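You operate a simulated robot arm through the tools that you are given. There is no shell and no other tool.

Carry out the task below with a simulated two-armed robot. There is one attempt and no reset: what you move stays moved.

TASK
Roll the cart out, brake it and load the grey tray on top.
Fine: free the brake before you roll; brake on again before the tray goes on the top shelf; nothing else on that shelf.

Only the result counts: the job must be done as asked and must still hold three seconds after the hand-in. Knocking over, shifting, dropping, spilling or breaking anything else fails it.

THE ROBOT
Two 7-joint arms with fingered hands on one trunk that stands fixed in place. Base frame: the origin is at the foot of the trunk, x ahead of it, y to its left, z up. Lengths are in m, angles in degrees, forces in N, time in s.
The left shoulder is at [0.03, 0.136, 1.055], the right one opposite. With the tool pointing down near the work surface each hand reaches from about 0.1 to 0.9 m from the base axis, measured 20 degrees to its own side. Payload 5 kg a hand.
Tool frame (each hand has its own): the origin (TCP) lies between the finger pads and is the grasp point; the fingertips stand 0.042 m ahead of it; z points along the fingers, y is the line along which they close. Largest opening 0.208 m; the body of the gripper starts 0.119 m behind the TCP. The gripper is a hand of 4 fingers: y runs from the thumb to the fingers, the wrist lies at [0, 0, -0.332] in the tool frame.
Orientation is that of the tool frame in the base frame, as a unit quaternion [x, y, z, w]. With the fingers straight down and closing along the base's y, the tool's x points along the base's -x, its y along +y and its z along -z.

THE INTERFACE
- The arms move only by the tool jog_arm. It takes "left_series", "right_series" or both (then of equal length, played together; a hand with none holds still); each is a list of rows, each an object of numbers (a shift or turn left out is 0): "dx", "dy", "dz": the shift along the base's x, y, z in m; "wx", "wy", "wz": the turn, a rotation vector about the base's x, y, z in rad. In form: [{"dx": .., "dy": .., "dz": .., "wx": .., "wy": .., "wz": ..}, ...]. A call has 1 to 20 rows; each row is the pose to reach, as a shift and turn from the pose commanded when the call began. A row lasts 0.2 s, in which the tool goes at most 0.05 m and 8.6 degrees; a call with a longer step from one row to the next is refused whole. Where a pose cannot be reached the arm comes as near as it can. A force on the tool above 40 N (or 10 N above the force at the start of the call, whichever is more), or a blocked arm, ends the call early, and 0.2 s more pass. In this call time passes only in rows, and 0.2 s behind the last. It gives the time, the measured TCP pose, the force on the tool (base axes), the opening and the grip force at its end, in the units of the frame above (readings bear some noise), with the torque about the TCP (base axes, N m) and any sound that the robot's microphone picked up, and new pictures: "views" is both (left out), scene, wrist or none (wrist: the cameras of the hands that moved).
- Cameras (640 x 400 px; columns grow to the right, rows downward): "scene" is now at [0.0112, 0.04, 1.7712]; the picture's right is [0.53, -0.85, -0.00], its down [-0.68, -0.43, -0.59] and it looks along [0.50, 0.31, -0.81] (base axes); focal length 334 px, centre (320, 200). "left" rides on the left gripper at [-0.101, 0, -0.145] in its tool frame; the picture's right is [0.00, -1.00, 0.00], its down [0.82, 0.00, -0.57] and it looks along [0.57, 0.00, 0.82] (tool axes); focal length 261 px, centre (320, 200). "right" rides on the right gripper at [0.101, 0, -0.145] in its tool frame; the picture's right is [0.00, 1.00, 0.00], its down [-0.82, 0.00, -0.57] and it looks along [-0.57, 0.00, 0.82] (tool axes); focal length 261 px, centre (320, 200). There is no depth. A picture from a camera that has moved, and an enlarged one, comes with that camera's place and axes in the base frame and with its lens. The place of the scene camera against the robot may be out by one fixed shift of up to 0.025 m in any direction.
- slide_trunk(by): slides the trunk up (or, below 0, down) by that many m; the arms and the scene camera ride with it, the base frame stays. It gives what a move gives, with no picture.
- set_fingers(finger1, finger2, finger3, thumb_bend, hand): sets how far each is bent, from 0 (flat) to 100 (curled in); at 30 the hand is open as for a grip, at 70 the pads meet at the TCP. One left out holds its place. A second passes; each finger stops where it meets its share of the squeeze, and holds until it gets a number again. It is the only way to open and close the hand. It gives what a move gives, with no picture; readings hold the bend of each and the force on the fingers (four entries, about 0 where the hand has none), thumb and palm.
- aim_head(pan, tilt): turns the head with the scene camera to pan (to the left, within 143 degrees either way) and tilt (down, from -29 to 69), counted from straight ahead of the robot. It gives what a move gives, and a new picture of the scene camera.
- close_up(camera, box): a new picture of the part [left, top, right, bottom] of that camera's present view, enlarged. No time passes.
- job_done(): hands the job in; it is judged then, once.

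Places have to be worked out from the pictures, the camera data and where the tool is seen. Open the grippers and draw the arms clear of the work before you hand the job in, unless the task says otherwise.

The tools are called after "Call:" as name(argument=value, ...) on one line, values as JSON. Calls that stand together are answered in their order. jog_arm: Moves the arms, as the interface text tells. Its arguments: {"type":"object","properties":{"left_series":{"type":"array"},"right_series":{"type":"array"},"views":{"type":"string","enum":["both","scene","wrist","none"]}},"required":[]} The other tools are called the same way: slide_trunk (by) slides the trunk up or down; set_fingers (finger1, finger2, finger3, thumb_bend, hand) moves the fingers one by one; aim_head (pan, tilt) turns the head that bears the scene camera; close_up (camera, box) takes an enlarged picture of a part of a camera's view; job_done () hands the job in.

At the start:

```text
clock: 0.0
left_eef_pos: [0.6873, 0.5373, 1.0746]
left_orientation: [0.0, 1.0, 0.0, -0.001]
left_ft_force: [-0.4, 1.0, 0.0]
left_torque: [0.04, 0.0, 0.01]
left_width: 0.2079
left_grip_force: 0.1
left_shape: jaw
left_bend: [30.0, 30.0, 30.0, 30.0]
left_finger forces: [0.0, 0.0, 0.1, 0.1, 0.1, 0.1]
right_eef_pos: [0.7481, -0.0793, 1.0455]
right_orientation: [0.0, 1.0, 0.001, 0.0]
right_ft_force: [-0.8, 0.6, 0.4]
right_torque: [-0.03, -0.01, 0.04]
right_width: 0.2077
right_grip_force: 0.1
right_shape: jaw
right_bend: [30.0, 30.0, 30.0, 30.0]
right_finger forces: [0.0, 0.0, 0.0, 0.1, 0.0, 0.0]
trunk travel left (down, up): [-0.075, 0.415]
head pan, tilt: [32.2, 53.9]
```

scene: 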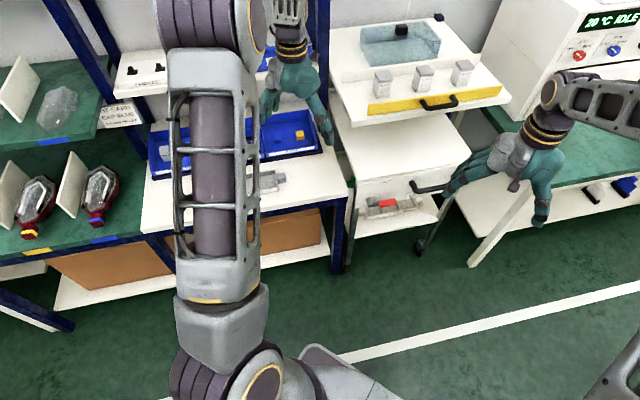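
right: 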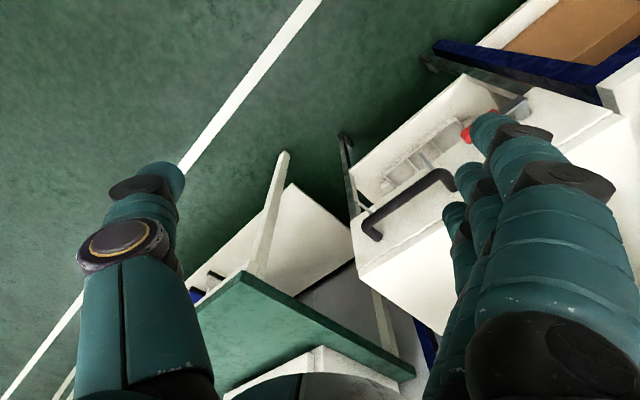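
left: 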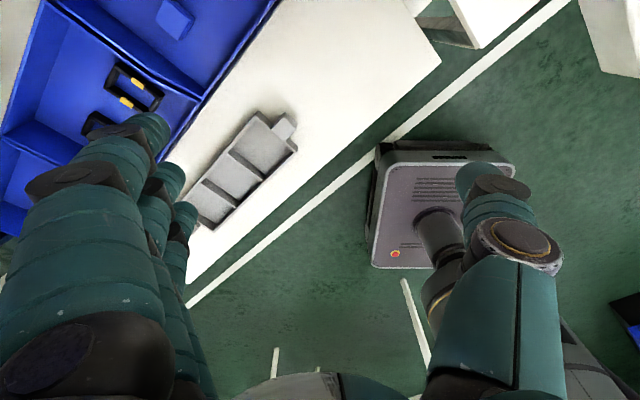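

The scene shows a white cart ahead (with a black handle on its front), a table with blue bins to the left, and a shelf above the cart. I'll look closer at these parts before moving anything.

Call:
close_up(camera="scene", box=[310, 80, 510, 280])

Call:
close_up(camera="scene", box=[120, 80, 360, 280])

Call:
close_up(camera="right", box=[320, 40, 640, 340])

Call:
close_up(camera="left", box=[0, 0, 440, 300])

```text
2.00 times, centred on (410, 180) of scene
camera zoom: at [0.0112, 0.04, 1.7712], right [0.53, -0.85, 0.0], down [-0.68, -0.43, -0.59], along [0.5, 0.31, -0.81], focal length 667 px, centre (140, 240)
```

zoom: 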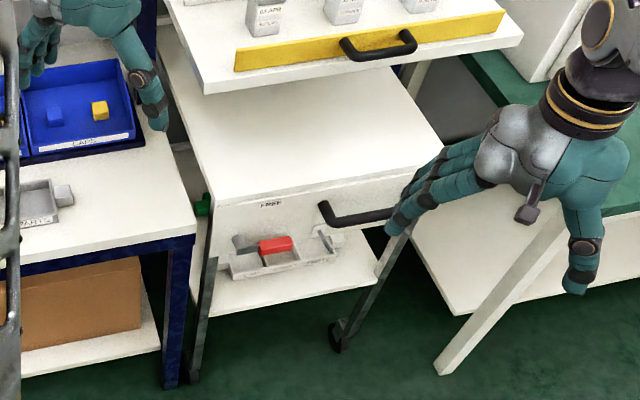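

```text
2.00 times, centred on (240, 180) of scene
camera zoom: at [0.0112, 0.04, 1.7712], right [0.53, -0.85, 0.0], down [-0.68, -0.43, -0.59], along [0.5, 0.31, -0.81], focal length 667 px, centre (480, 240)
```

zoom: 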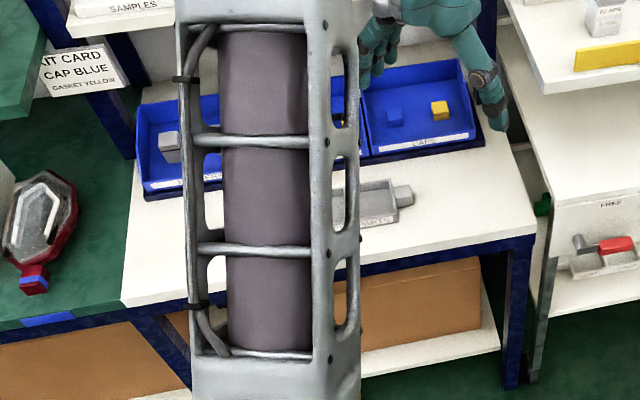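

```text
1.33 times, centred on (480, 190) of right
camera zoom: at [0.6469, -0.0788, 1.1897], right [0.0, 1.0, 0.0], down [0.82, 0.0, 0.57], along [0.57, 0.0, -0.82], focal length 348 px, centre (107, 213)
```

zoom: 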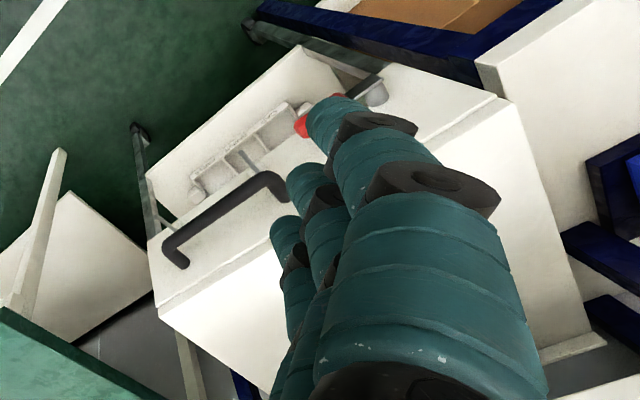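

```text
1.33 times, centred on (220, 150) of left
camera zoom: at [0.7885, 0.5365, 1.2197], right [0.0, -1.0, 0.0], down [-0.82, 0.0, 0.57], along [-0.57, 0.0, -0.82], focal length 348 px, centre (453, 267)
```

zoom: 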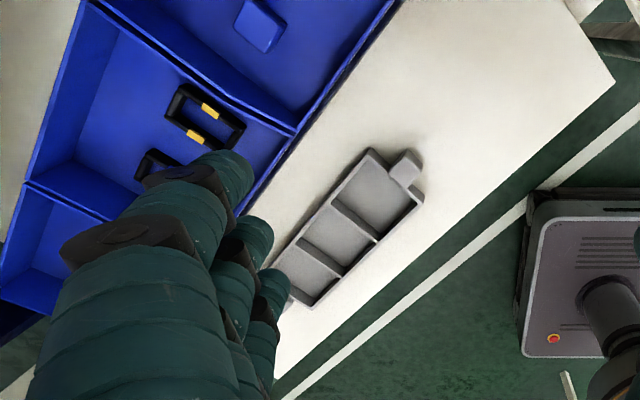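

The cart seems to stand under a white unit with a yellow band; I need a wider look around. I turn the head to see the cart region from a better angle.

Call:
aim_head(pan=10, tilt=40)

```text
clock: 0.9
left_eef_pos: [0.6865, 0.5376, 1.0751]
left_orientation: [0.0, 1.0, 0.0, 0.0]
left_ft_force: [-0.8, -0.4, -0.1]
left_torque: [0.01, -0.02, 0.0]
left_width: 0.2075
left_grip_force: 0.2
left_shape: jaw
left_bend: [30.0, 30.0, 30.0, 30.0]
left_finger forces: [0.1, 0.0, 0.0, 0.0, 0.0, 0.0]
right_eef_pos: [0.7482, -0.0791, 1.0453]
right_orientation: [0.0, 1.0, 0.0, 0.001]
right_ft_force: [0.7, 0.3, 0.1]
right_torque: [-0.01, 0.01, 0.0]
right_width: 0.208
right_grip_force: 0.0
right_shape: jaw
right_bend: [30.0, 30.0, 30.0, 30.0]
right_finger forces: [0.0, 0.1, 0.0, 0.0, 0.1, 0.0]
trunk travel left (down, up): [-0.075, 0.415]
head pan, tilt: [10.0, 40.0]
camera scene: at [0.033, 0.0159, 1.7905], right [0.17, -0.98, 0.0], down [-0.63, -0.11, -0.77], along [0.75, 0.13, -0.64], focal length 334 px, centre (320, 200)
```

scene: 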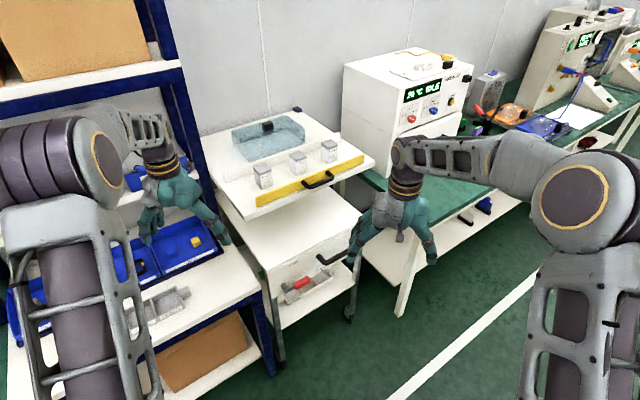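

Call:
close_up(camera="scene", box=[180, 90, 400, 250])

Call:
close_up(camera="scene", box=[220, 220, 400, 390])

Call:
close_up(camera="scene", box=[80, 150, 290, 380])

```text
2.50 times, centred on (290, 170) of scene
camera zoom: at [0.033, 0.0159, 1.7905], right [0.17, -0.98, 0.0], down [-0.63, -0.11, -0.77], along [0.75, 0.13, -0.64], focal length 834 px, centre (395, 275)
```

zoom: 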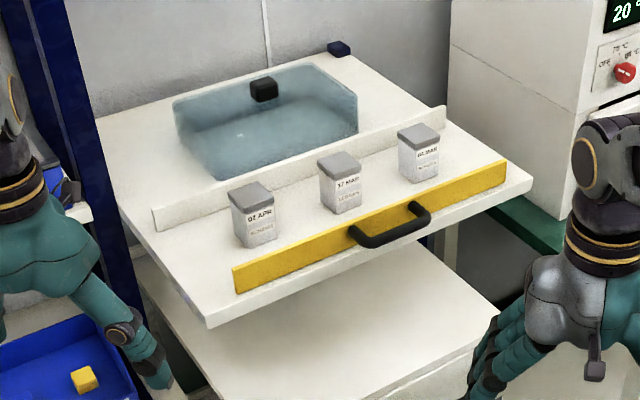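

```text
2.35 times, centred on (310, 305) of scene
camera zoom: at [0.033, 0.0159, 1.7905], right [0.17, -0.98, 0.0], down [-0.63, -0.11, -0.77], along [0.75, 0.13, -0.64], focal length 785 px, centre (344, -47)
```

zoom: 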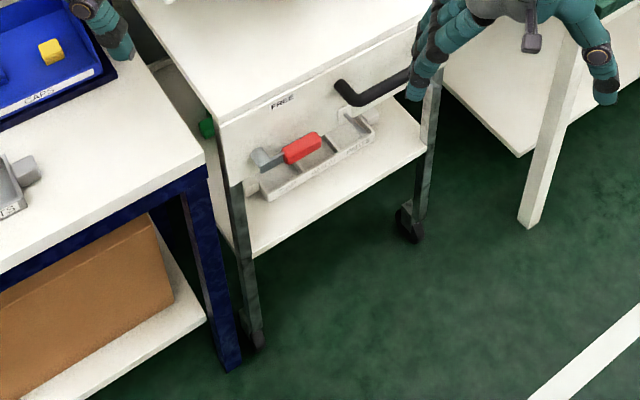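

```text
1.74 times, centred on (185, 265) of scene
camera zoom: at [0.033, 0.0159, 1.7905], right [0.17, -0.98, 0.0], down [-0.63, -0.11, -0.77], along [0.75, 0.13, -0.64], focal length 580 px, centre (555, 87)
```

zoom: 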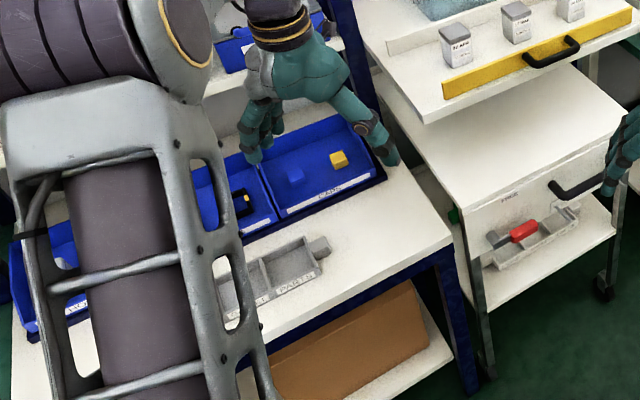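

Call:
close_up(camera="scene", box=[260, 250, 370, 320])

Call:
close_up(camera="scene", box=[110, 270, 210, 340])

Call:
close_up(camera="right", box=[340, 60, 560, 240])

```text
5.71 times, centred on (315, 285) of scene
camera zoom: at [0.033, 0.0159, 1.7905], right [0.17, -0.98, 0.0], down [-0.63, -0.11, -0.77], along [0.75, 0.13, -0.64], focal length 1906 px, centre (349, -286)
```

zoom: 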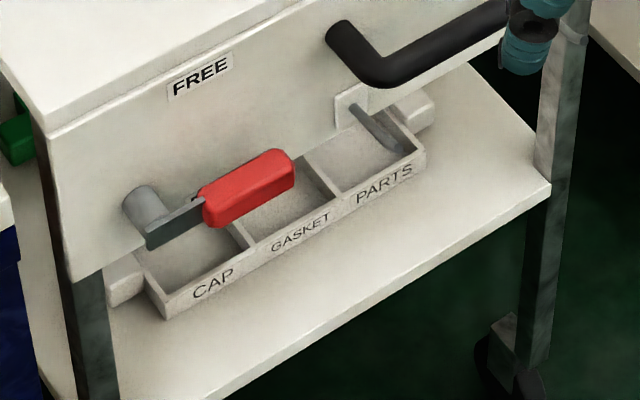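

```text
5.71 times, centred on (160, 305) of scene
camera zoom: at [0.033, 0.0159, 1.7905], right [0.17, -0.98, 0.0], down [-0.63, -0.11, -0.77], along [0.75, 0.13, -0.64], focal length 1906 px, centre (1234, -400)
```

zoom: 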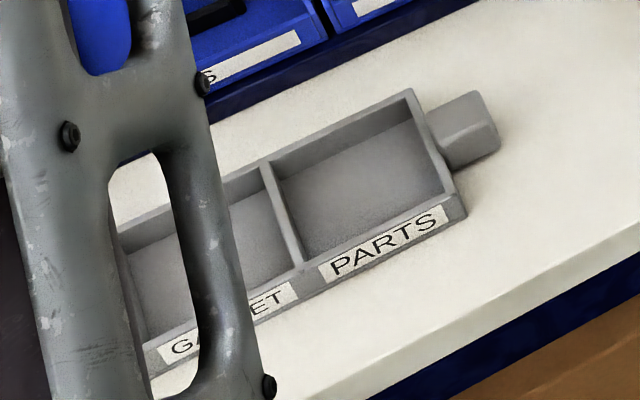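

```text
2.22 times, centred on (450, 150) of right
camera zoom: at [0.6469, -0.0788, 1.1897], right [0.0, 1.0, 0.0], down [0.82, 0.0, 0.57], along [0.57, 0.0, -0.82], focal length 579 px, centre (31, 311)
```

zoom: 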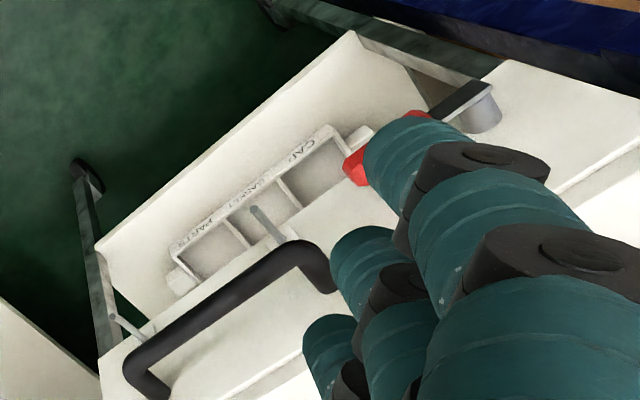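

The grey tray is the one on the table to the left (the one on the cart's lower shelf is white). I draw the right hand back from in front of the cart and turn it to face the cart so its camera sees the brake lever and handle.

Call:
jog_arm(right_series=[{"dx": -0.04, "dy": -0.02, "dz": 0.0, "wz": 0.1}, {"dx": -0.08, "dy": -0.04, "dz": 0.0, "wz": 0.2}, {"dx": -0.12, "dy": -0.06, "dz": 0.0, "wz": 0.3}, {"dx": -0.16, "dy": -0.08, "dz": 0.0, "wz": 0.4}, {"dx": -0.2, "dy": -0.1, "dz": 0.0, "wz": 0.5}, {"dx": -0.24, "dy": -0.12, "dz": 0.0, "wz": 0.6}, {"dx": -0.26, "dy": -0.14, "dz": 0.0, "wz": 0.7}, {"dx": -0.28, "dy": -0.15, "dz": 0.0, "wz": 0.785}], views="both")

```text
clock: 2.7
left_eef_pos: [0.6875, 0.5376, 1.0753]
left_orientation: [0.0, 1.0, 0.0, 0.001]
left_ft_force: [-1.1, -0.7, 0.9]
left_torque: [0.01, -0.09, 0.03]
left_width: 0.2077
left_grip_force: 0.1
left_shape: jaw
left_bend: [30.0, 30.0, 30.0, 30.0]
left_finger forces: [0.1, 0.1, 0.0, 0.0, 0.0, 0.1]
right_eef_pos: [0.4667, -0.2305, 1.0458]
right_orientation: [-0.383, 0.924, 0.001, 0.0]
right_ft_force: [-0.1, -0.1, 0.7]
right_torque: [-0.03, -0.09, 0.01]
right_width: 0.2079
right_grip_force: 0.0
right_shape: jaw
right_bend: [30.0, 30.0, 30.0, 30.0]
right_finger forces: [0.0, 0.0, 0.0, 0.0, 0.0, 0.0]
trunk travel left (down, up): [-0.075, 0.415]
head pan, tilt: [10.0, 40.0]
camera scene: at [0.0312, 0.0155, 1.7906], right [0.17, -0.98, 0.0], down [-0.63, -0.11, -0.77], along [0.76, 0.13, -0.64], focal length 334 px, centre (320, 200)
camera right: at [0.3952, -0.302, 1.1896], right [-0.71, 0.71, 0.0], down [0.58, 0.58, 0.57], along [0.41, 0.4, -0.82], focal length 261 px, centre (320, 200)
```

scene: 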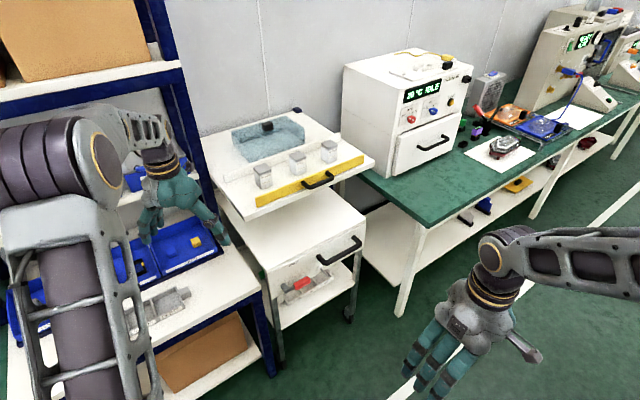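
right: 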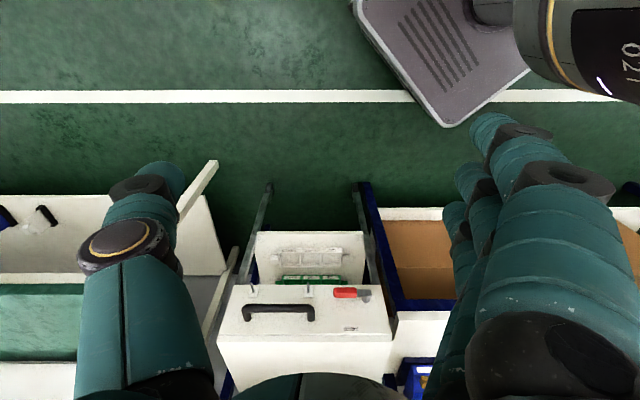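

Call:
close_up(camera="right", box=[200, 170, 420, 400])

Call:
close_up(camera="scene", box=[240, 210, 380, 380])

Call:
close_up(camera="scene", box=[260, 225, 370, 325])

```text
1.74 times, centred on (310, 285) of right
camera zoom: at [0.3952, -0.302, 1.1896], right [-0.71, 0.71, 0.0], down [0.58, 0.58, 0.57], along [0.41, 0.4, -0.82], focal length 453 px, centre (337, 52)
```

zoom: 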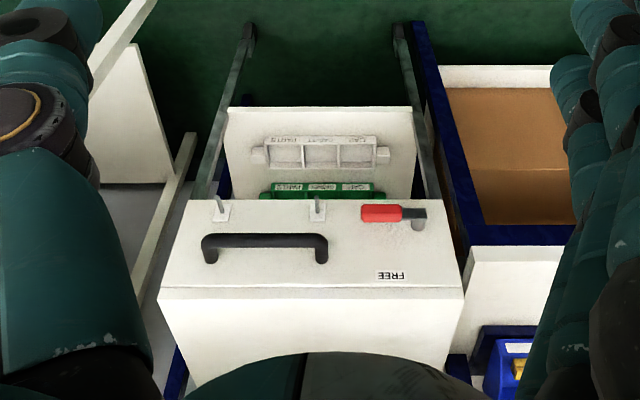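

```text
2.35 times, centred on (310, 295) of scene
camera zoom: at [0.0312, 0.0155, 1.7906], right [0.17, -0.98, 0.0], down [-0.63, -0.11, -0.77], along [0.76, 0.13, -0.64], focal length 785 px, centre (344, -24)
```

zoom: 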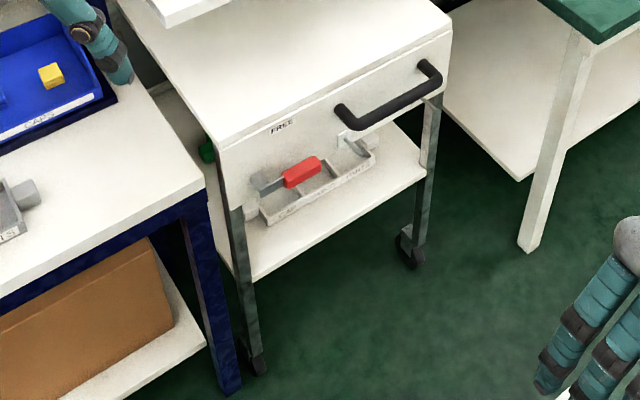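

```text
4.00 times, centred on (315, 275) of scene
camera zoom: at [0.0312, 0.0155, 1.7906], right [0.17, -0.98, 0.0], down [-0.63, -0.11, -0.77], along [0.76, 0.13, -0.64], focal length 1334 px, centre (340, -100)
```

zoom: 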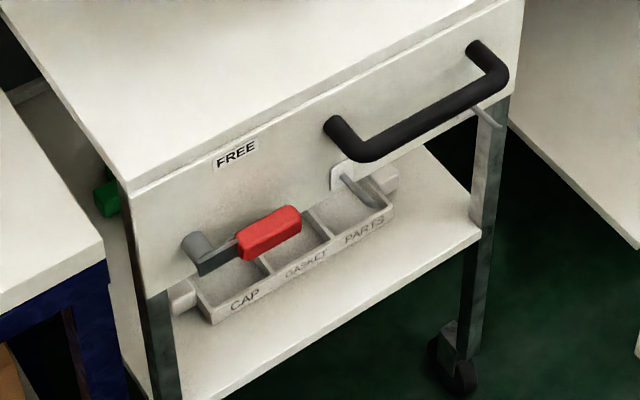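

The cart lies at 45° to the robot: front panel facing me, a lever with red grip below the FREE label, the handle on its right half. I tilt the right hand so that its camera looks level at the cart front and the unit above it.

Call:
jog_arm(right_series=[{"dz": -0.03, "wx": 0.086, "wy": -0.086}, {"dz": -0.06, "wx": 0.172, "wy": -0.172}, {"dz": -0.09, "wx": 0.258, "wy": -0.258}, {"dz": -0.12, "wx": 0.344, "wy": -0.344}, {"dz": -0.15, "wx": 0.431, "wy": -0.431}], views="both")

```text
clock: 3.9
left_eef_pos: [0.6903, 0.5332, 1.0751]
left_orientation: [0.002, 1.0, 0.0, 0.0]
left_ft_force: [2.2, -1.5, 0.0]
left_torque: [0.27, 0.31, -0.02]
left_width: 0.2077
left_grip_force: 0.0
left_shape: jaw
left_bend: [30.0, 30.0, 30.0, 30.0]
left_finger forces: [0.0, 0.1, 0.2, 0.0, 0.0, 0.0]
right_eef_pos: [0.4742, -0.2136, 0.9018]
right_orientation: [-0.381, 0.872, 0.118, 0.283]
right_ft_force: [0.2, -8.6, -0.1]
right_torque: [1.05, -0.15, 0.33]
right_width: 0.208
right_grip_force: 0.0
right_shape: jaw
right_bend: [30.0, 30.0, 30.0, 30.0]
right_finger forces: [0.1, 0.0, 0.1, 0.0, 0.1, 0.1]
trunk travel left (down, up): [-0.075, 0.415]
head pan, tilt: [10.0, 40.0]
camera scene: at [0.0342, 0.0123, 1.7903], right [0.17, -0.99, 0.0], down [-0.63, -0.11, -0.77], along [0.75, 0.13, -0.64], focal length 334 px, centre (320, 200)
camera right: at [0.3606, -0.3351, 0.9599], right [-0.73, 0.68, -0.01], down [0.22, 0.25, 0.94], along [0.65, 0.69, -0.33], focal length 261 px, centre (320, 200)
```

scene: 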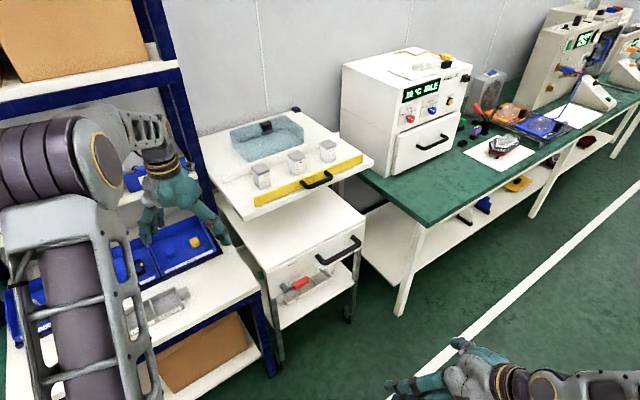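
right: 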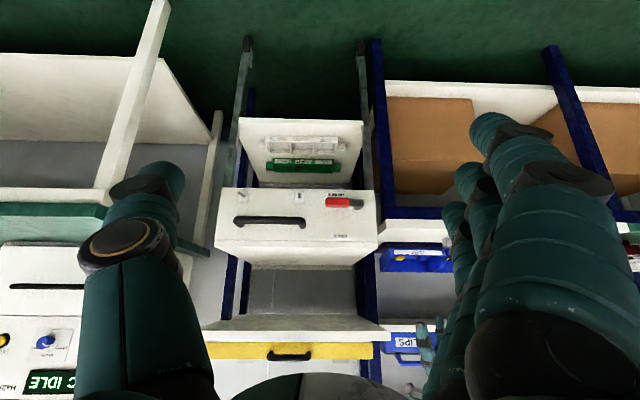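

Call:
close_up(camera="right", box=[200, 100, 400, 250])

Call:
close_up(camera="right", box=[190, 230, 450, 400])

Call:
jog_arm(right_series=[{"dz": 0.0}], views="none")

```text
2.67 times, centred on (300, 175) of right
camera zoom: at [0.3606, -0.3351, 0.9599], right [-0.73, 0.68, -0.01], down [0.22, 0.25, 0.94], along [0.65, 0.69, -0.33], focal length 695 px, centre (373, 267)
```

zoom: 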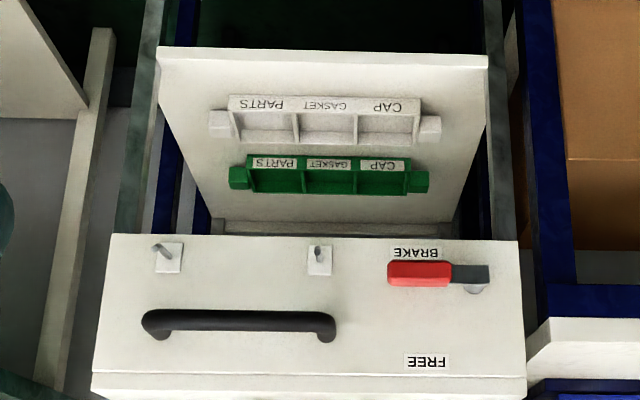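

```text
2.35 times, centred on (320, 315) of right
camera zoom: at [0.3606, -0.3351, 0.9599], right [-0.73, 0.68, -0.01], down [0.22, 0.25, 0.94], along [0.65, 0.69, -0.33], focal length 613 px, centre (320, -71)
```

zoom: 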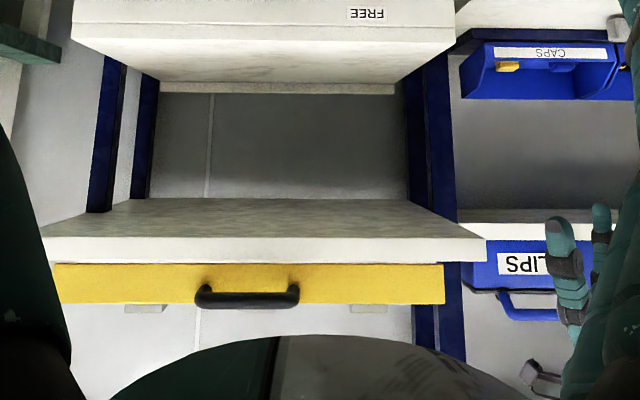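

```text
clock: 4.3
left_eef_pos: [0.6888, 0.5384, 1.0738]
left_orientation: [0.0, 1.0, -0.001, -0.001]
left_ft_force: [-0.1, 0.4, 0.4]
left_torque: [0.01, 0.11, 0.0]
left_width: 0.2075
left_grip_force: 0.0
left_shape: jaw
left_bend: [30.0, 30.0, 30.0, 30.0]
left_finger forces: [0.1, 0.0, 0.1, 0.0, 0.1, 0.1]
right_eef_pos: [0.4692, -0.2277, 0.8958]
right_orientation: [-0.364, 0.882, 0.114, 0.277]
right_ft_force: [1.2, 0.1, -0.3]
right_torque: [0.0, 0.04, 0.05]
right_width: 0.2079
right_grip_force: 0.0
right_shape: jaw
right_bend: [30.0, 30.0, 30.0, 30.0]
right_finger forces: [0.1, 0.1, 0.1, 0.0, 0.0, 0.1]
trunk travel left (down, up): [-0.075, 0.415]
head pan, tilt: [10.0, 40.0]
```

The arm has settled; the lever now reads as lying just above the BRAKE label, with FREE about 9 cm higher. I take fresh close-ups from the settled pose for measuring.

Call:
close_up(camera="right", box=[200, 100, 400, 260])

Call:
close_up(camera="right", box=[180, 220, 480, 400])

Call:
close_up(camera="right", box=[0, 0, 640, 400])

```text
2.50 times, centred on (300, 180) of right
camera zoom: at [0.3514, -0.3447, 0.9561], right [-0.7, 0.71, 0.0], down [0.25, 0.24, 0.94], along [0.67, 0.66, -0.35], focal length 652 px, centre (370, 250)
```

zoom: 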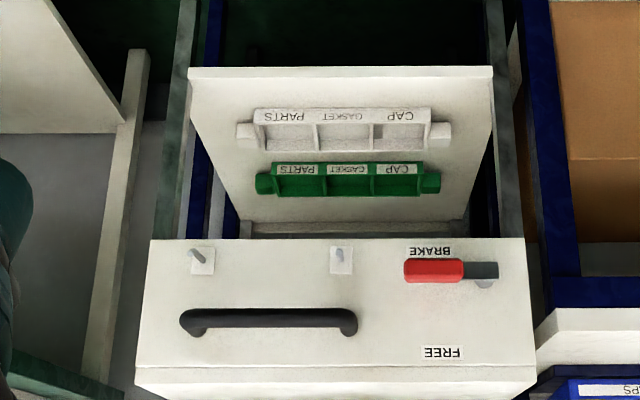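

```text
2.13 times, centred on (330, 310) of right
camera zoom: at [0.3514, -0.3447, 0.9561], right [-0.7, 0.71, 0.0], down [0.25, 0.24, 0.94], along [0.67, 0.66, -0.35], focal length 556 px, centre (299, -35)
```

zoom: 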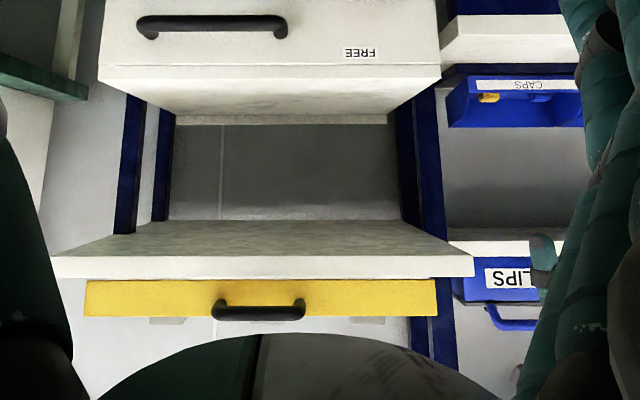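

```text
1.00 times, centred on (320, 200) of right (not enlarged: the box is as wide or as high as the picture)
camera zoom: at [0.3514, -0.3447, 0.9561], right [-0.7, 0.71, 0.0], down [0.25, 0.24, 0.94], along [0.67, 0.66, -0.35], focal length 261 px, centre (320, 200)
```

zoom: 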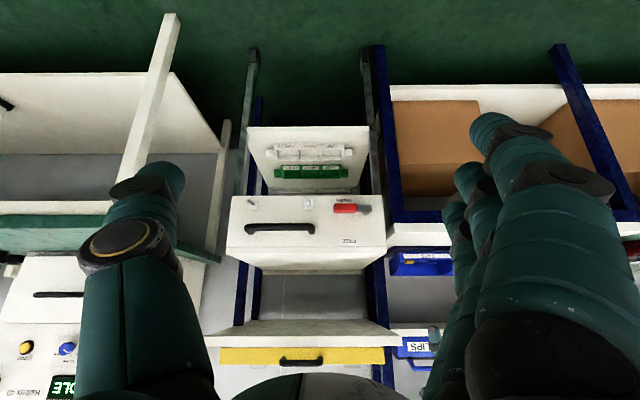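

Triangulating from the two wrist views (row frame s along the cart front, p away from me): panel at p≈0.766, lever pivot near s 0.355, z 0.714, red grip centre s≈0.417, p≈0.731, z≈0.714; handle bar s 0.51–0.70, p≈0.715, z≈0.775; cart top z≈0.855; the unit's slab at z≈1.06, front p≈0.80. I close the right fingers into a peg for the lever.

Call:
set_fingers(hand="right", finger1=70, finger2=70, finger3=70, thumb_bend=70)

Call:
close_up(camera="right", box=[0, 0, 640, 400])

```text
clock: 5.3
left_eef_pos: [0.6874, 0.5368, 1.075]
left_orientation: [0.001, 1.0, 0.0, 0.0]
left_ft_force: [0.1, -0.2, 0.3]
left_torque: [0.03, -0.01, 0.0]
left_width: 0.2077
left_grip_force: 0.1
left_shape: jaw
left_bend: [30.0, 30.0, 30.0, 30.0]
left_finger forces: [0.0, 0.0, 0.0, 0.0, 0.0, 0.0]
right_eef_pos: [0.468, -0.2283, 0.896]
right_orientation: [-0.365, 0.882, 0.114, 0.276]
right_ft_force: [-0.9, -0.5, -0.1]
right_torque: [0.02, -0.03, 0.01]
right_width: 0.0319
right_grip_force: 0.1
right_shape: fingers
right_bend: [70.0, 70.0, 70.0, 70.0]
right_finger forces: [0.0, 0.0, 0.1, 0.0, 0.0, 0.0]
trunk travel left (down, up): [-0.075, 0.415]
head pan, tilt: [10.0, 40.0]
```

```text
1.00 times, centred on (320, 200) of right (not enlarged: the box is as wide or as high as the picture)
camera zoom: at [0.3502, -0.3454, 0.9566], right [-0.7, 0.71, 0.0], down [0.25, 0.24, 0.94], along [0.67, 0.66, -0.35], focal length 261 px, centre (320, 200)
```

zoom: 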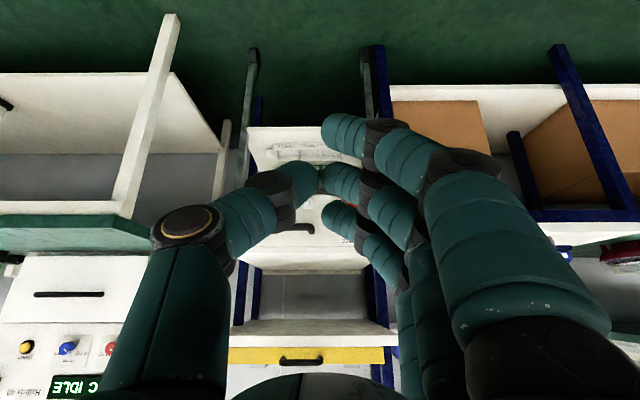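

Fingers are closed: three fingertips stacked about 0.037 apart with the thumb on the other side. I bring the right hand, tilted 70° toward the panel, to a standoff low in front of the lever.

Call:
jog_arm(right_series=[{"dx": 0.0196, "dy": 0.0239, "dz": -0.0186, "wx": 0.031, "wy": -0.031}, {"dx": 0.0391, "dy": 0.0478, "dz": -0.0373, "wx": 0.062, "wy": -0.062}, {"dx": 0.0587, "dy": 0.0717, "dz": -0.0559, "wx": 0.093, "wy": -0.093}, {"dx": 0.0782, "dy": 0.0956, "dz": -0.0746, "wx": 0.124, "wy": -0.124}, {"dx": 0.0978, "dy": 0.1195, "dz": -0.0932, "wx": 0.155, "wy": -0.155}, {"dx": 0.1173, "dy": 0.1434, "dz": -0.1119, "wx": 0.186, "wy": -0.186}, {"dx": 0.1369, "dy": 0.1673, "dz": -0.1305, "wx": 0.217, "wy": -0.217}, {"dx": 0.1564, "dy": 0.1911, "dz": -0.1491, "wx": 0.248, "wy": -0.248}, {"dx": 0.176, "dy": 0.215, "dz": -0.1678, "wx": 0.278, "wy": -0.278}, {"dx": 0.1955, "dy": 0.2389, "dz": -0.1864, "wx": 0.309, "wy": -0.309}, {"dx": 0.2151, "dy": 0.2628, "dz": -0.2051, "wx": 0.34, "wy": -0.34}, {"dx": 0.2346, "dy": 0.2867, "dz": -0.2237, "wx": 0.371, "wy": -0.371}, {"dx": 0.2542, "dy": 0.3106, "dz": -0.2424, "wx": 0.402, "wy": -0.402}, {"dx": 0.2737, "dy": 0.3345, "dz": -0.261, "wx": 0.433, "wy": -0.433}, {"dx": 0.2737, "dy": 0.3345, "dz": -0.261, "wx": 0.433, "wy": -0.433}], views="both")

```text
clock: 8.5
left_eef_pos: [0.6868, 0.5364, 1.0747]
left_orientation: [0.0, 1.0, 0.0, 0.0]
left_ft_force: [-0.3, 0.3, 0.9]
left_torque: [-0.01, -0.02, 0.0]
left_width: 0.2076
left_grip_force: 0.1
left_shape: jaw
left_bend: [30.0, 30.0, 30.0, 30.0]
left_finger forces: [0.0, 0.0, 0.0, 0.0, 0.0, 0.0]
right_eef_pos: [0.7428, 0.1043, 0.6346]
right_orientation: [-0.313, 0.757, 0.219, 0.529]
right_ft_force: [0.2, 0.4, -0.5]
right_torque: [-0.01, -0.02, -0.01]
right_width: 0.032
right_grip_force: 0.1
right_shape: fingers
right_bend: [70.0, 70.0, 70.0, 70.0]
right_finger forces: [0.0, 0.0, 0.0, 0.0, 0.1, 0.0]
trunk travel left (down, up): [-0.075, 0.415]
head pan, tilt: [10.0, 40.0]
camera scene: at [0.0324, 0.0154, 1.7906], right [0.17, -0.98, 0.0], down [-0.63, -0.11, -0.77], along [0.75, 0.13, -0.64], focal length 334 px, centre (320, 200)
camera right: at [0.6221, -0.0163, 0.5888], right [-0.71, 0.71, 0.01], down [-0.18, -0.18, 0.97], along [0.69, 0.68, 0.26], focal length 261 px, centre (320, 200)
```

scene: 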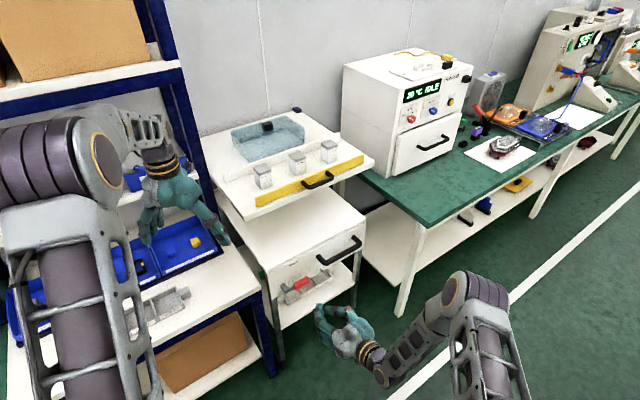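
right: 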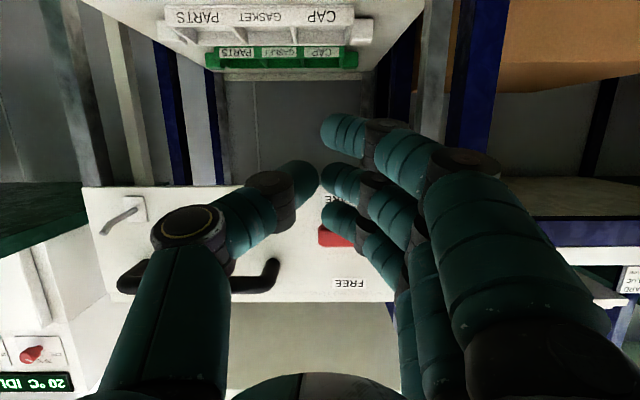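

The lever's red grip shows just above the upper fingertip, and the FREE label triangulates to the same spot as before. I move straight forward about 0.095 m so the fingertips pass under the lever grip without touching the panel.

Call:
jog_arm(right_series=[{"dx": 0.0168, "dy": 0.0168}, {"dx": 0.0336, "dy": 0.0336}, {"dx": 0.0504, "dy": 0.0504}, {"dx": 0.0672, "dy": 0.0672}, {"dx": 0.0672, "dy": 0.0672}], views="both")

```text
clock: 9.7
left_eef_pos: [0.6861, 0.5375, 1.0744]
left_orientation: [-0.001, 1.0, 0.0, 0.0]
left_ft_force: [-0.2, -0.2, 0.3]
left_torque: [0.05, -0.03, 0.03]
left_width: 0.2077
left_grip_force: 0.2
left_shape: jaw
left_bend: [30.0, 30.0, 30.0, 30.0]
left_finger forces: [0.0, 0.0, 0.1, 0.0, 0.1, 0.1]
right_eef_pos: [0.8098, 0.1727, 0.6343]
right_orientation: [-0.313, 0.757, 0.22, 0.53]
right_ft_force: [0.4, 1.1, -0.7]
right_torque: [0.04, -0.01, -0.02]
right_width: 0.0319
right_grip_force: 0.1
right_shape: fingers
right_bend: [70.0, 70.0, 70.0, 70.0]
right_finger forces: [0.0, 0.0, 0.1, 0.0, 0.0, 0.0]
trunk travel left (down, up): [-0.075, 0.415]
head pan, tilt: [10.0, 40.0]
camera scene: at [0.0328, 0.0156, 1.7905], right [0.17, -0.98, 0.0], down [-0.63, -0.11, -0.77], along [0.75, 0.13, -0.64], focal length 334 px, centre (320, 200)
camera right: at [0.6877, 0.0517, 0.589], right [-0.71, 0.71, 0.0], down [-0.18, -0.18, 0.97], along [0.69, 0.68, 0.26], focal length 261 px, centre (320, 200)
```

scene: 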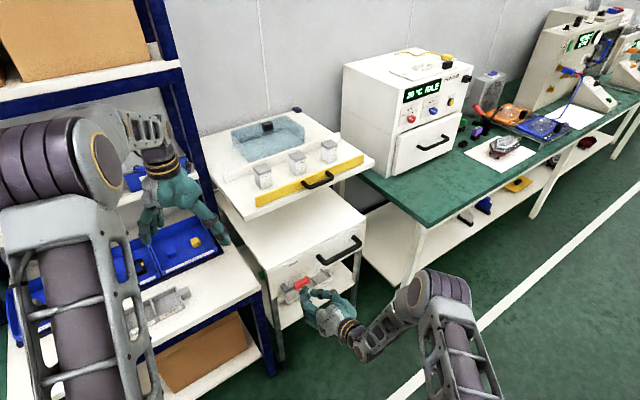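
right: 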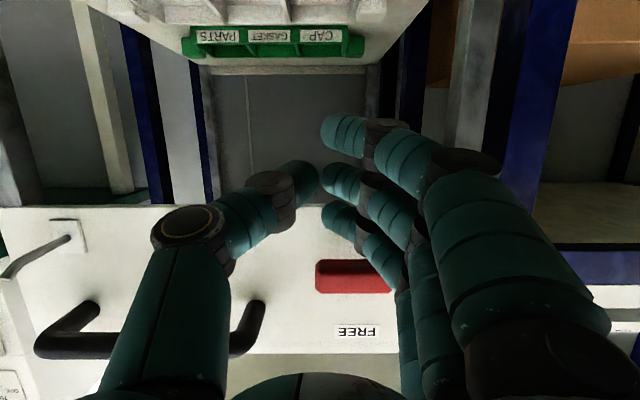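

The upper fingertip sits about 2 cm below the red grip and reaches its depth. I now lift along an arc about the pivot to start swinging the lever up, watching force and sound.

Call:
jog_arm(right_series=[{"dx": 0.0057, "dy": 0.0057, "dz": 0.01}, {"dx": 0.0057, "dy": 0.0057, "dz": 0.021}, {"dx": 0.0071, "dy": 0.0042, "dz": 0.032}, {"dx": 0.0081, "dy": 0.0032, "dz": 0.043}, {"dx": 0.0078, "dy": 0.0035, "dz": 0.054}, {"dx": 0.0074, "dy": 0.0039, "dz": 0.065}], views="both")

```text
clock: 11.1
left_eef_pos: [0.687, 0.5381, 1.0744]
left_orientation: [0.001, 1.0, 0.0, 0.0]
left_ft_force: [1.3, -0.2, -0.4]
left_torque: [-0.01, 0.0, 0.04]
left_width: 0.2079
left_grip_force: 0.1
left_shape: jaw
left_bend: [30.0, 30.0, 30.0, 30.0]
left_finger forces: [0.0, 0.1, 0.0, 0.1, 0.0, 0.0]
right_eef_pos: [0.8155, 0.1767, 0.7009]
right_orientation: [-0.313, 0.757, 0.219, 0.53]
right_ft_force: [0.3, -1.6, -0.3]
right_torque: [0.05, 0.02, 0.0]
right_width: 0.0317
right_grip_force: 0.6
right_shape: fingers
right_bend: [70.0, 70.0, 70.0, 70.0]
right_finger forces: [0.0, 0.0, 1.0, 0.1, 0.1, 0.1]
trunk travel left (down, up): [-0.075, 0.415]
head pan, tilt: [10.0, 40.0]
camera scene: at [0.0327, 0.0157, 1.7906], right [0.17, -0.98, 0.0], down [-0.63, -0.11, -0.77], along [0.75, 0.13, -0.64], focal length 334 px, centre (320, 200)
camera right: at [0.6951, 0.0559, 0.6548], right [-0.71, 0.71, 0.0], down [-0.18, -0.18, 0.97], along [0.69, 0.68, 0.26], focal length 261 px, centre (320, 200)
```

scene: 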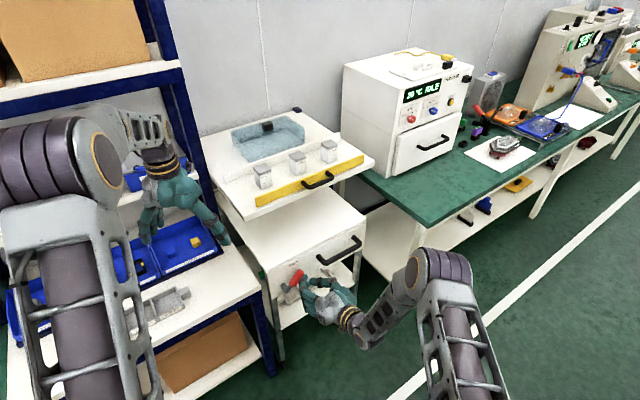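
right: 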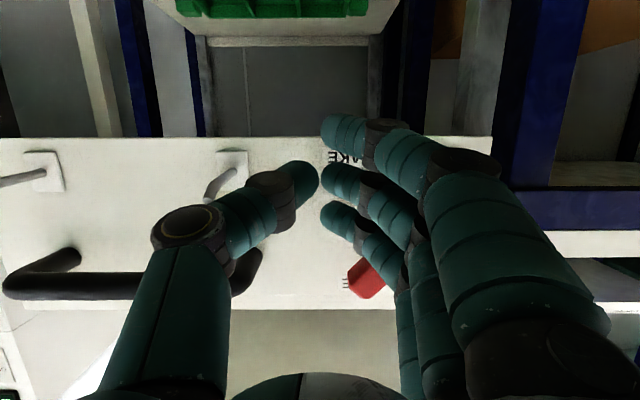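

Call:
close_up(camera="scene", box=[260, 230, 380, 330])

Call:
close_up(camera="right", box=[280, 100, 460, 330])

```text
4.00 times, centred on (320, 280) of scene
camera zoom: at [0.0327, 0.0157, 1.7906], right [0.17, -0.98, 0.0], down [-0.63, -0.11, -0.77], along [0.75, 0.13, -0.64], focal length 1334 px, centre (320, -120)
```

zoom: 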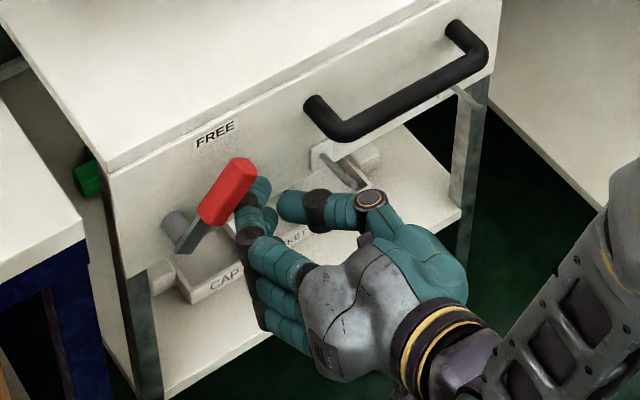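

```text
1.74 times, centred on (370, 215) of right
camera zoom: at [0.6951, 0.0559, 0.6548], right [-0.71, 0.71, 0.0], down [-0.18, -0.18, 0.97], along [0.69, 0.68, 0.26], focal length 453 px, centre (233, 174)
```

zoom: 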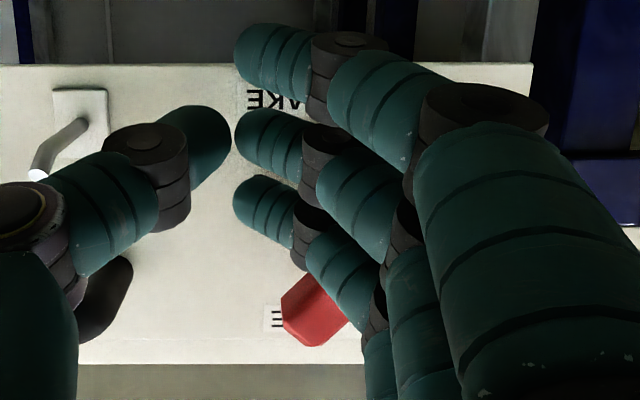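

The lever is following (about 30–35° up) with only light force. I continue the arc toward the FREE label.

Call:
jog_arm(right_series=[{"dx": -0.0018, "dy": 0.0018, "dz": 0.0108}, {"dx": -0.0047, "dy": 0.0047, "dz": 0.0212}, {"dx": -0.0086, "dy": 0.0086, "dz": 0.0309}, {"dx": -0.0132, "dy": 0.0132, "dz": 0.0399}, {"dx": -0.0187, "dy": 0.0187, "dz": 0.0479}], views="both")

Call:
close_up(camera="scene", box=[260, 230, 380, 330])

```text
clock: 12.3
left_eef_pos: [0.687, 0.5383, 1.0745]
left_orientation: [0.0, 1.0, 0.0, 0.0]
left_ft_force: [-0.6, -0.5, 0.7]
left_torque: [-0.03, -0.04, 0.04]
left_width: 0.2077
left_grip_force: 0.0
left_shape: jaw
left_bend: [30.0, 30.0, 30.0, 30.0]
left_finger forces: [0.0, 0.0, 0.1, 0.0, 0.1, 0.0]
right_eef_pos: [0.7962, 0.197, 0.748]
right_orientation: [-0.314, 0.757, 0.22, 0.529]
right_ft_force: [0.0, -0.2, 0.3]
right_torque: [0.05, 0.03, 0.03]
right_width: 0.0323
right_grip_force: 0.1
right_shape: fingers
right_bend: [70.0, 70.0, 70.0, 70.0]
right_finger forces: [0.1, 0.1, 0.5, 0.0, 0.0, 0.0]
trunk travel left (down, up): [-0.075, 0.415]
head pan, tilt: [10.0, 40.0]
camera scene: at [0.0325, 0.0161, 1.7905], right [0.17, -0.98, 0.0], down [-0.63, -0.11, -0.77], along [0.75, 0.13, -0.64], focal length 334 px, centre (320, 200)
camera right: at [0.6758, 0.0757, 0.7018], right [-0.71, 0.71, 0.0], down [-0.18, -0.18, 0.97], along [0.69, 0.68, 0.26], focal length 261 px, centre (320, 200)
```

scene: 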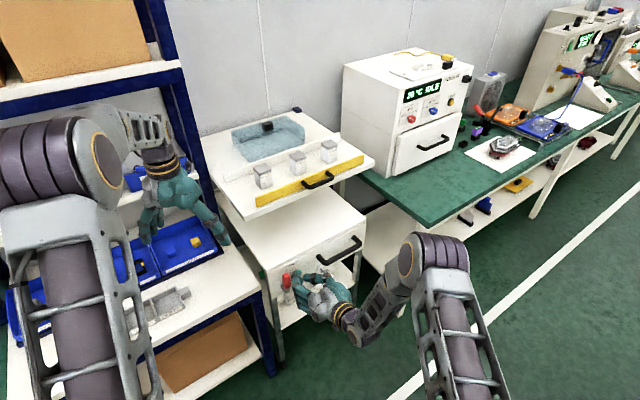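
right: 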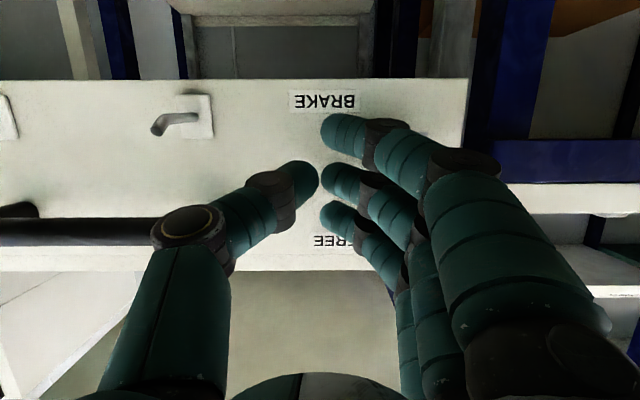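

```text
4.00 times, centred on (320, 280) of scene
camera zoom: at [0.0325, 0.0161, 1.7905], right [0.17, -0.98, 0.0], down [-0.63, -0.11, -0.77], along [0.75, 0.13, -0.64], focal length 1334 px, centre (320, -120)
```

zoom: 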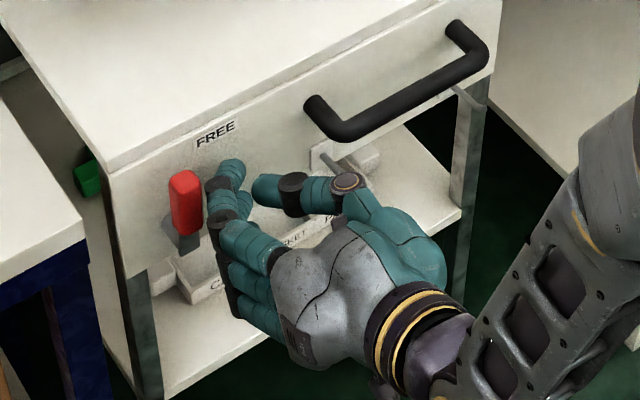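

The lever now looks almost upright and no load is left on the finger. I push gently a little further along the arc to make sure it has reached its FREE stop.

Call:
jog_arm(right_series=[{"dx": -0.0062, "dy": 0.0062, "dz": 0.007}, {"dx": -0.0129, "dy": 0.0129, "dz": 0.0127}, {"dx": -0.0201, "dy": 0.0201, "dz": 0.0172}], views="both")

Call:
close_up(camera="scene", box=[260, 230, 380, 330])

```text
clock: 13.1
left_eef_pos: [0.6884, 0.5365, 1.0748]
left_orientation: [0.0, 1.0, 0.001, 0.001]
left_ft_force: [-0.4, 1.2, -0.1]
left_torque: [-0.08, 0.01, -0.01]
left_width: 0.2079
left_grip_force: 0.0
left_shape: jaw
left_bend: [30.0, 30.0, 30.0, 30.0]
left_finger forces: [0.0, 0.0, 0.0, 0.0, 0.0, 0.0]
right_eef_pos: [0.7772, 0.2111, 0.7619]
right_orientation: [-0.312, 0.758, 0.217, 0.529]
right_ft_force: [0.3, -34.5, -5.9]
right_torque: [0.21, -0.08, 0.26]
right_width: 0.0334
right_grip_force: 20.7
right_shape: fingers
right_bend: [70.0, 71.0, 71.0, 70.0]
right_finger forces: [0.0, 26.7, 14.6, 0.0, 0.1, 0.0]
trunk travel left (down, up): [-0.075, 0.415]
head pan, tilt: [10.0, 40.0]
camera scene: at [0.0338, 0.0132, 1.7904], right [0.17, -0.98, 0.0], down [-0.63, -0.11, -0.77], along [0.75, 0.13, -0.64], focal length 334 px, centre (320, 200)
camera right: at [0.6564, 0.0903, 0.7168], right [-0.7, 0.71, 0.0], down [-0.18, -0.18, 0.97], along [0.69, 0.68, 0.25], focal length 261 px, centre (320, 200)
```

scene: 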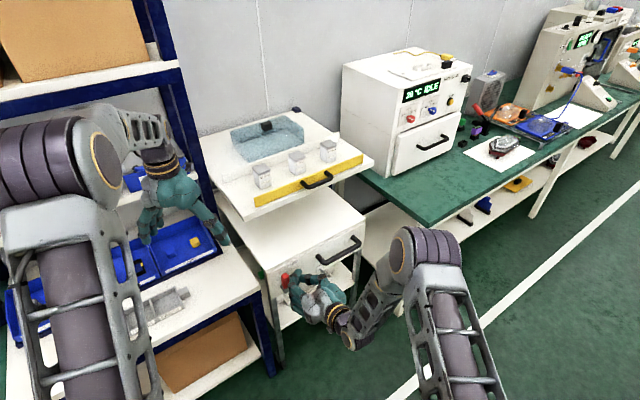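
right: 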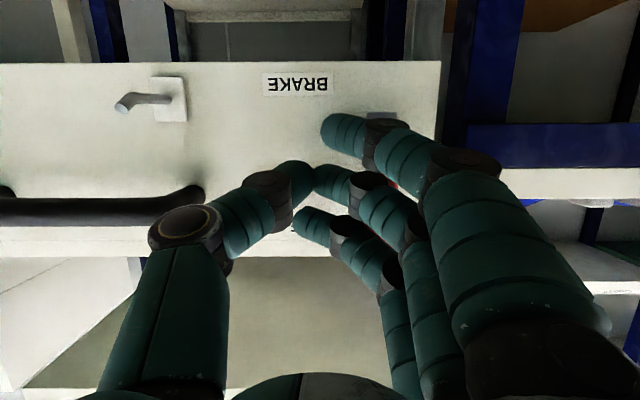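

```text
4.00 times, centred on (320, 280) of scene
camera zoom: at [0.0338, 0.0132, 1.7904], right [0.17, -0.98, 0.0], down [-0.63, -0.11, -0.77], along [0.75, 0.13, -0.64], focal length 1334 px, centre (320, -120)
```

zoom: 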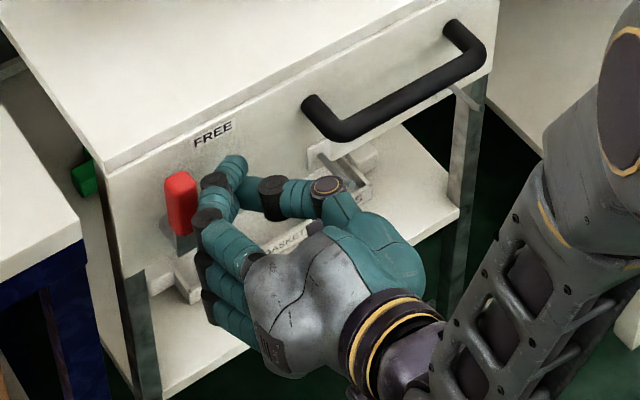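

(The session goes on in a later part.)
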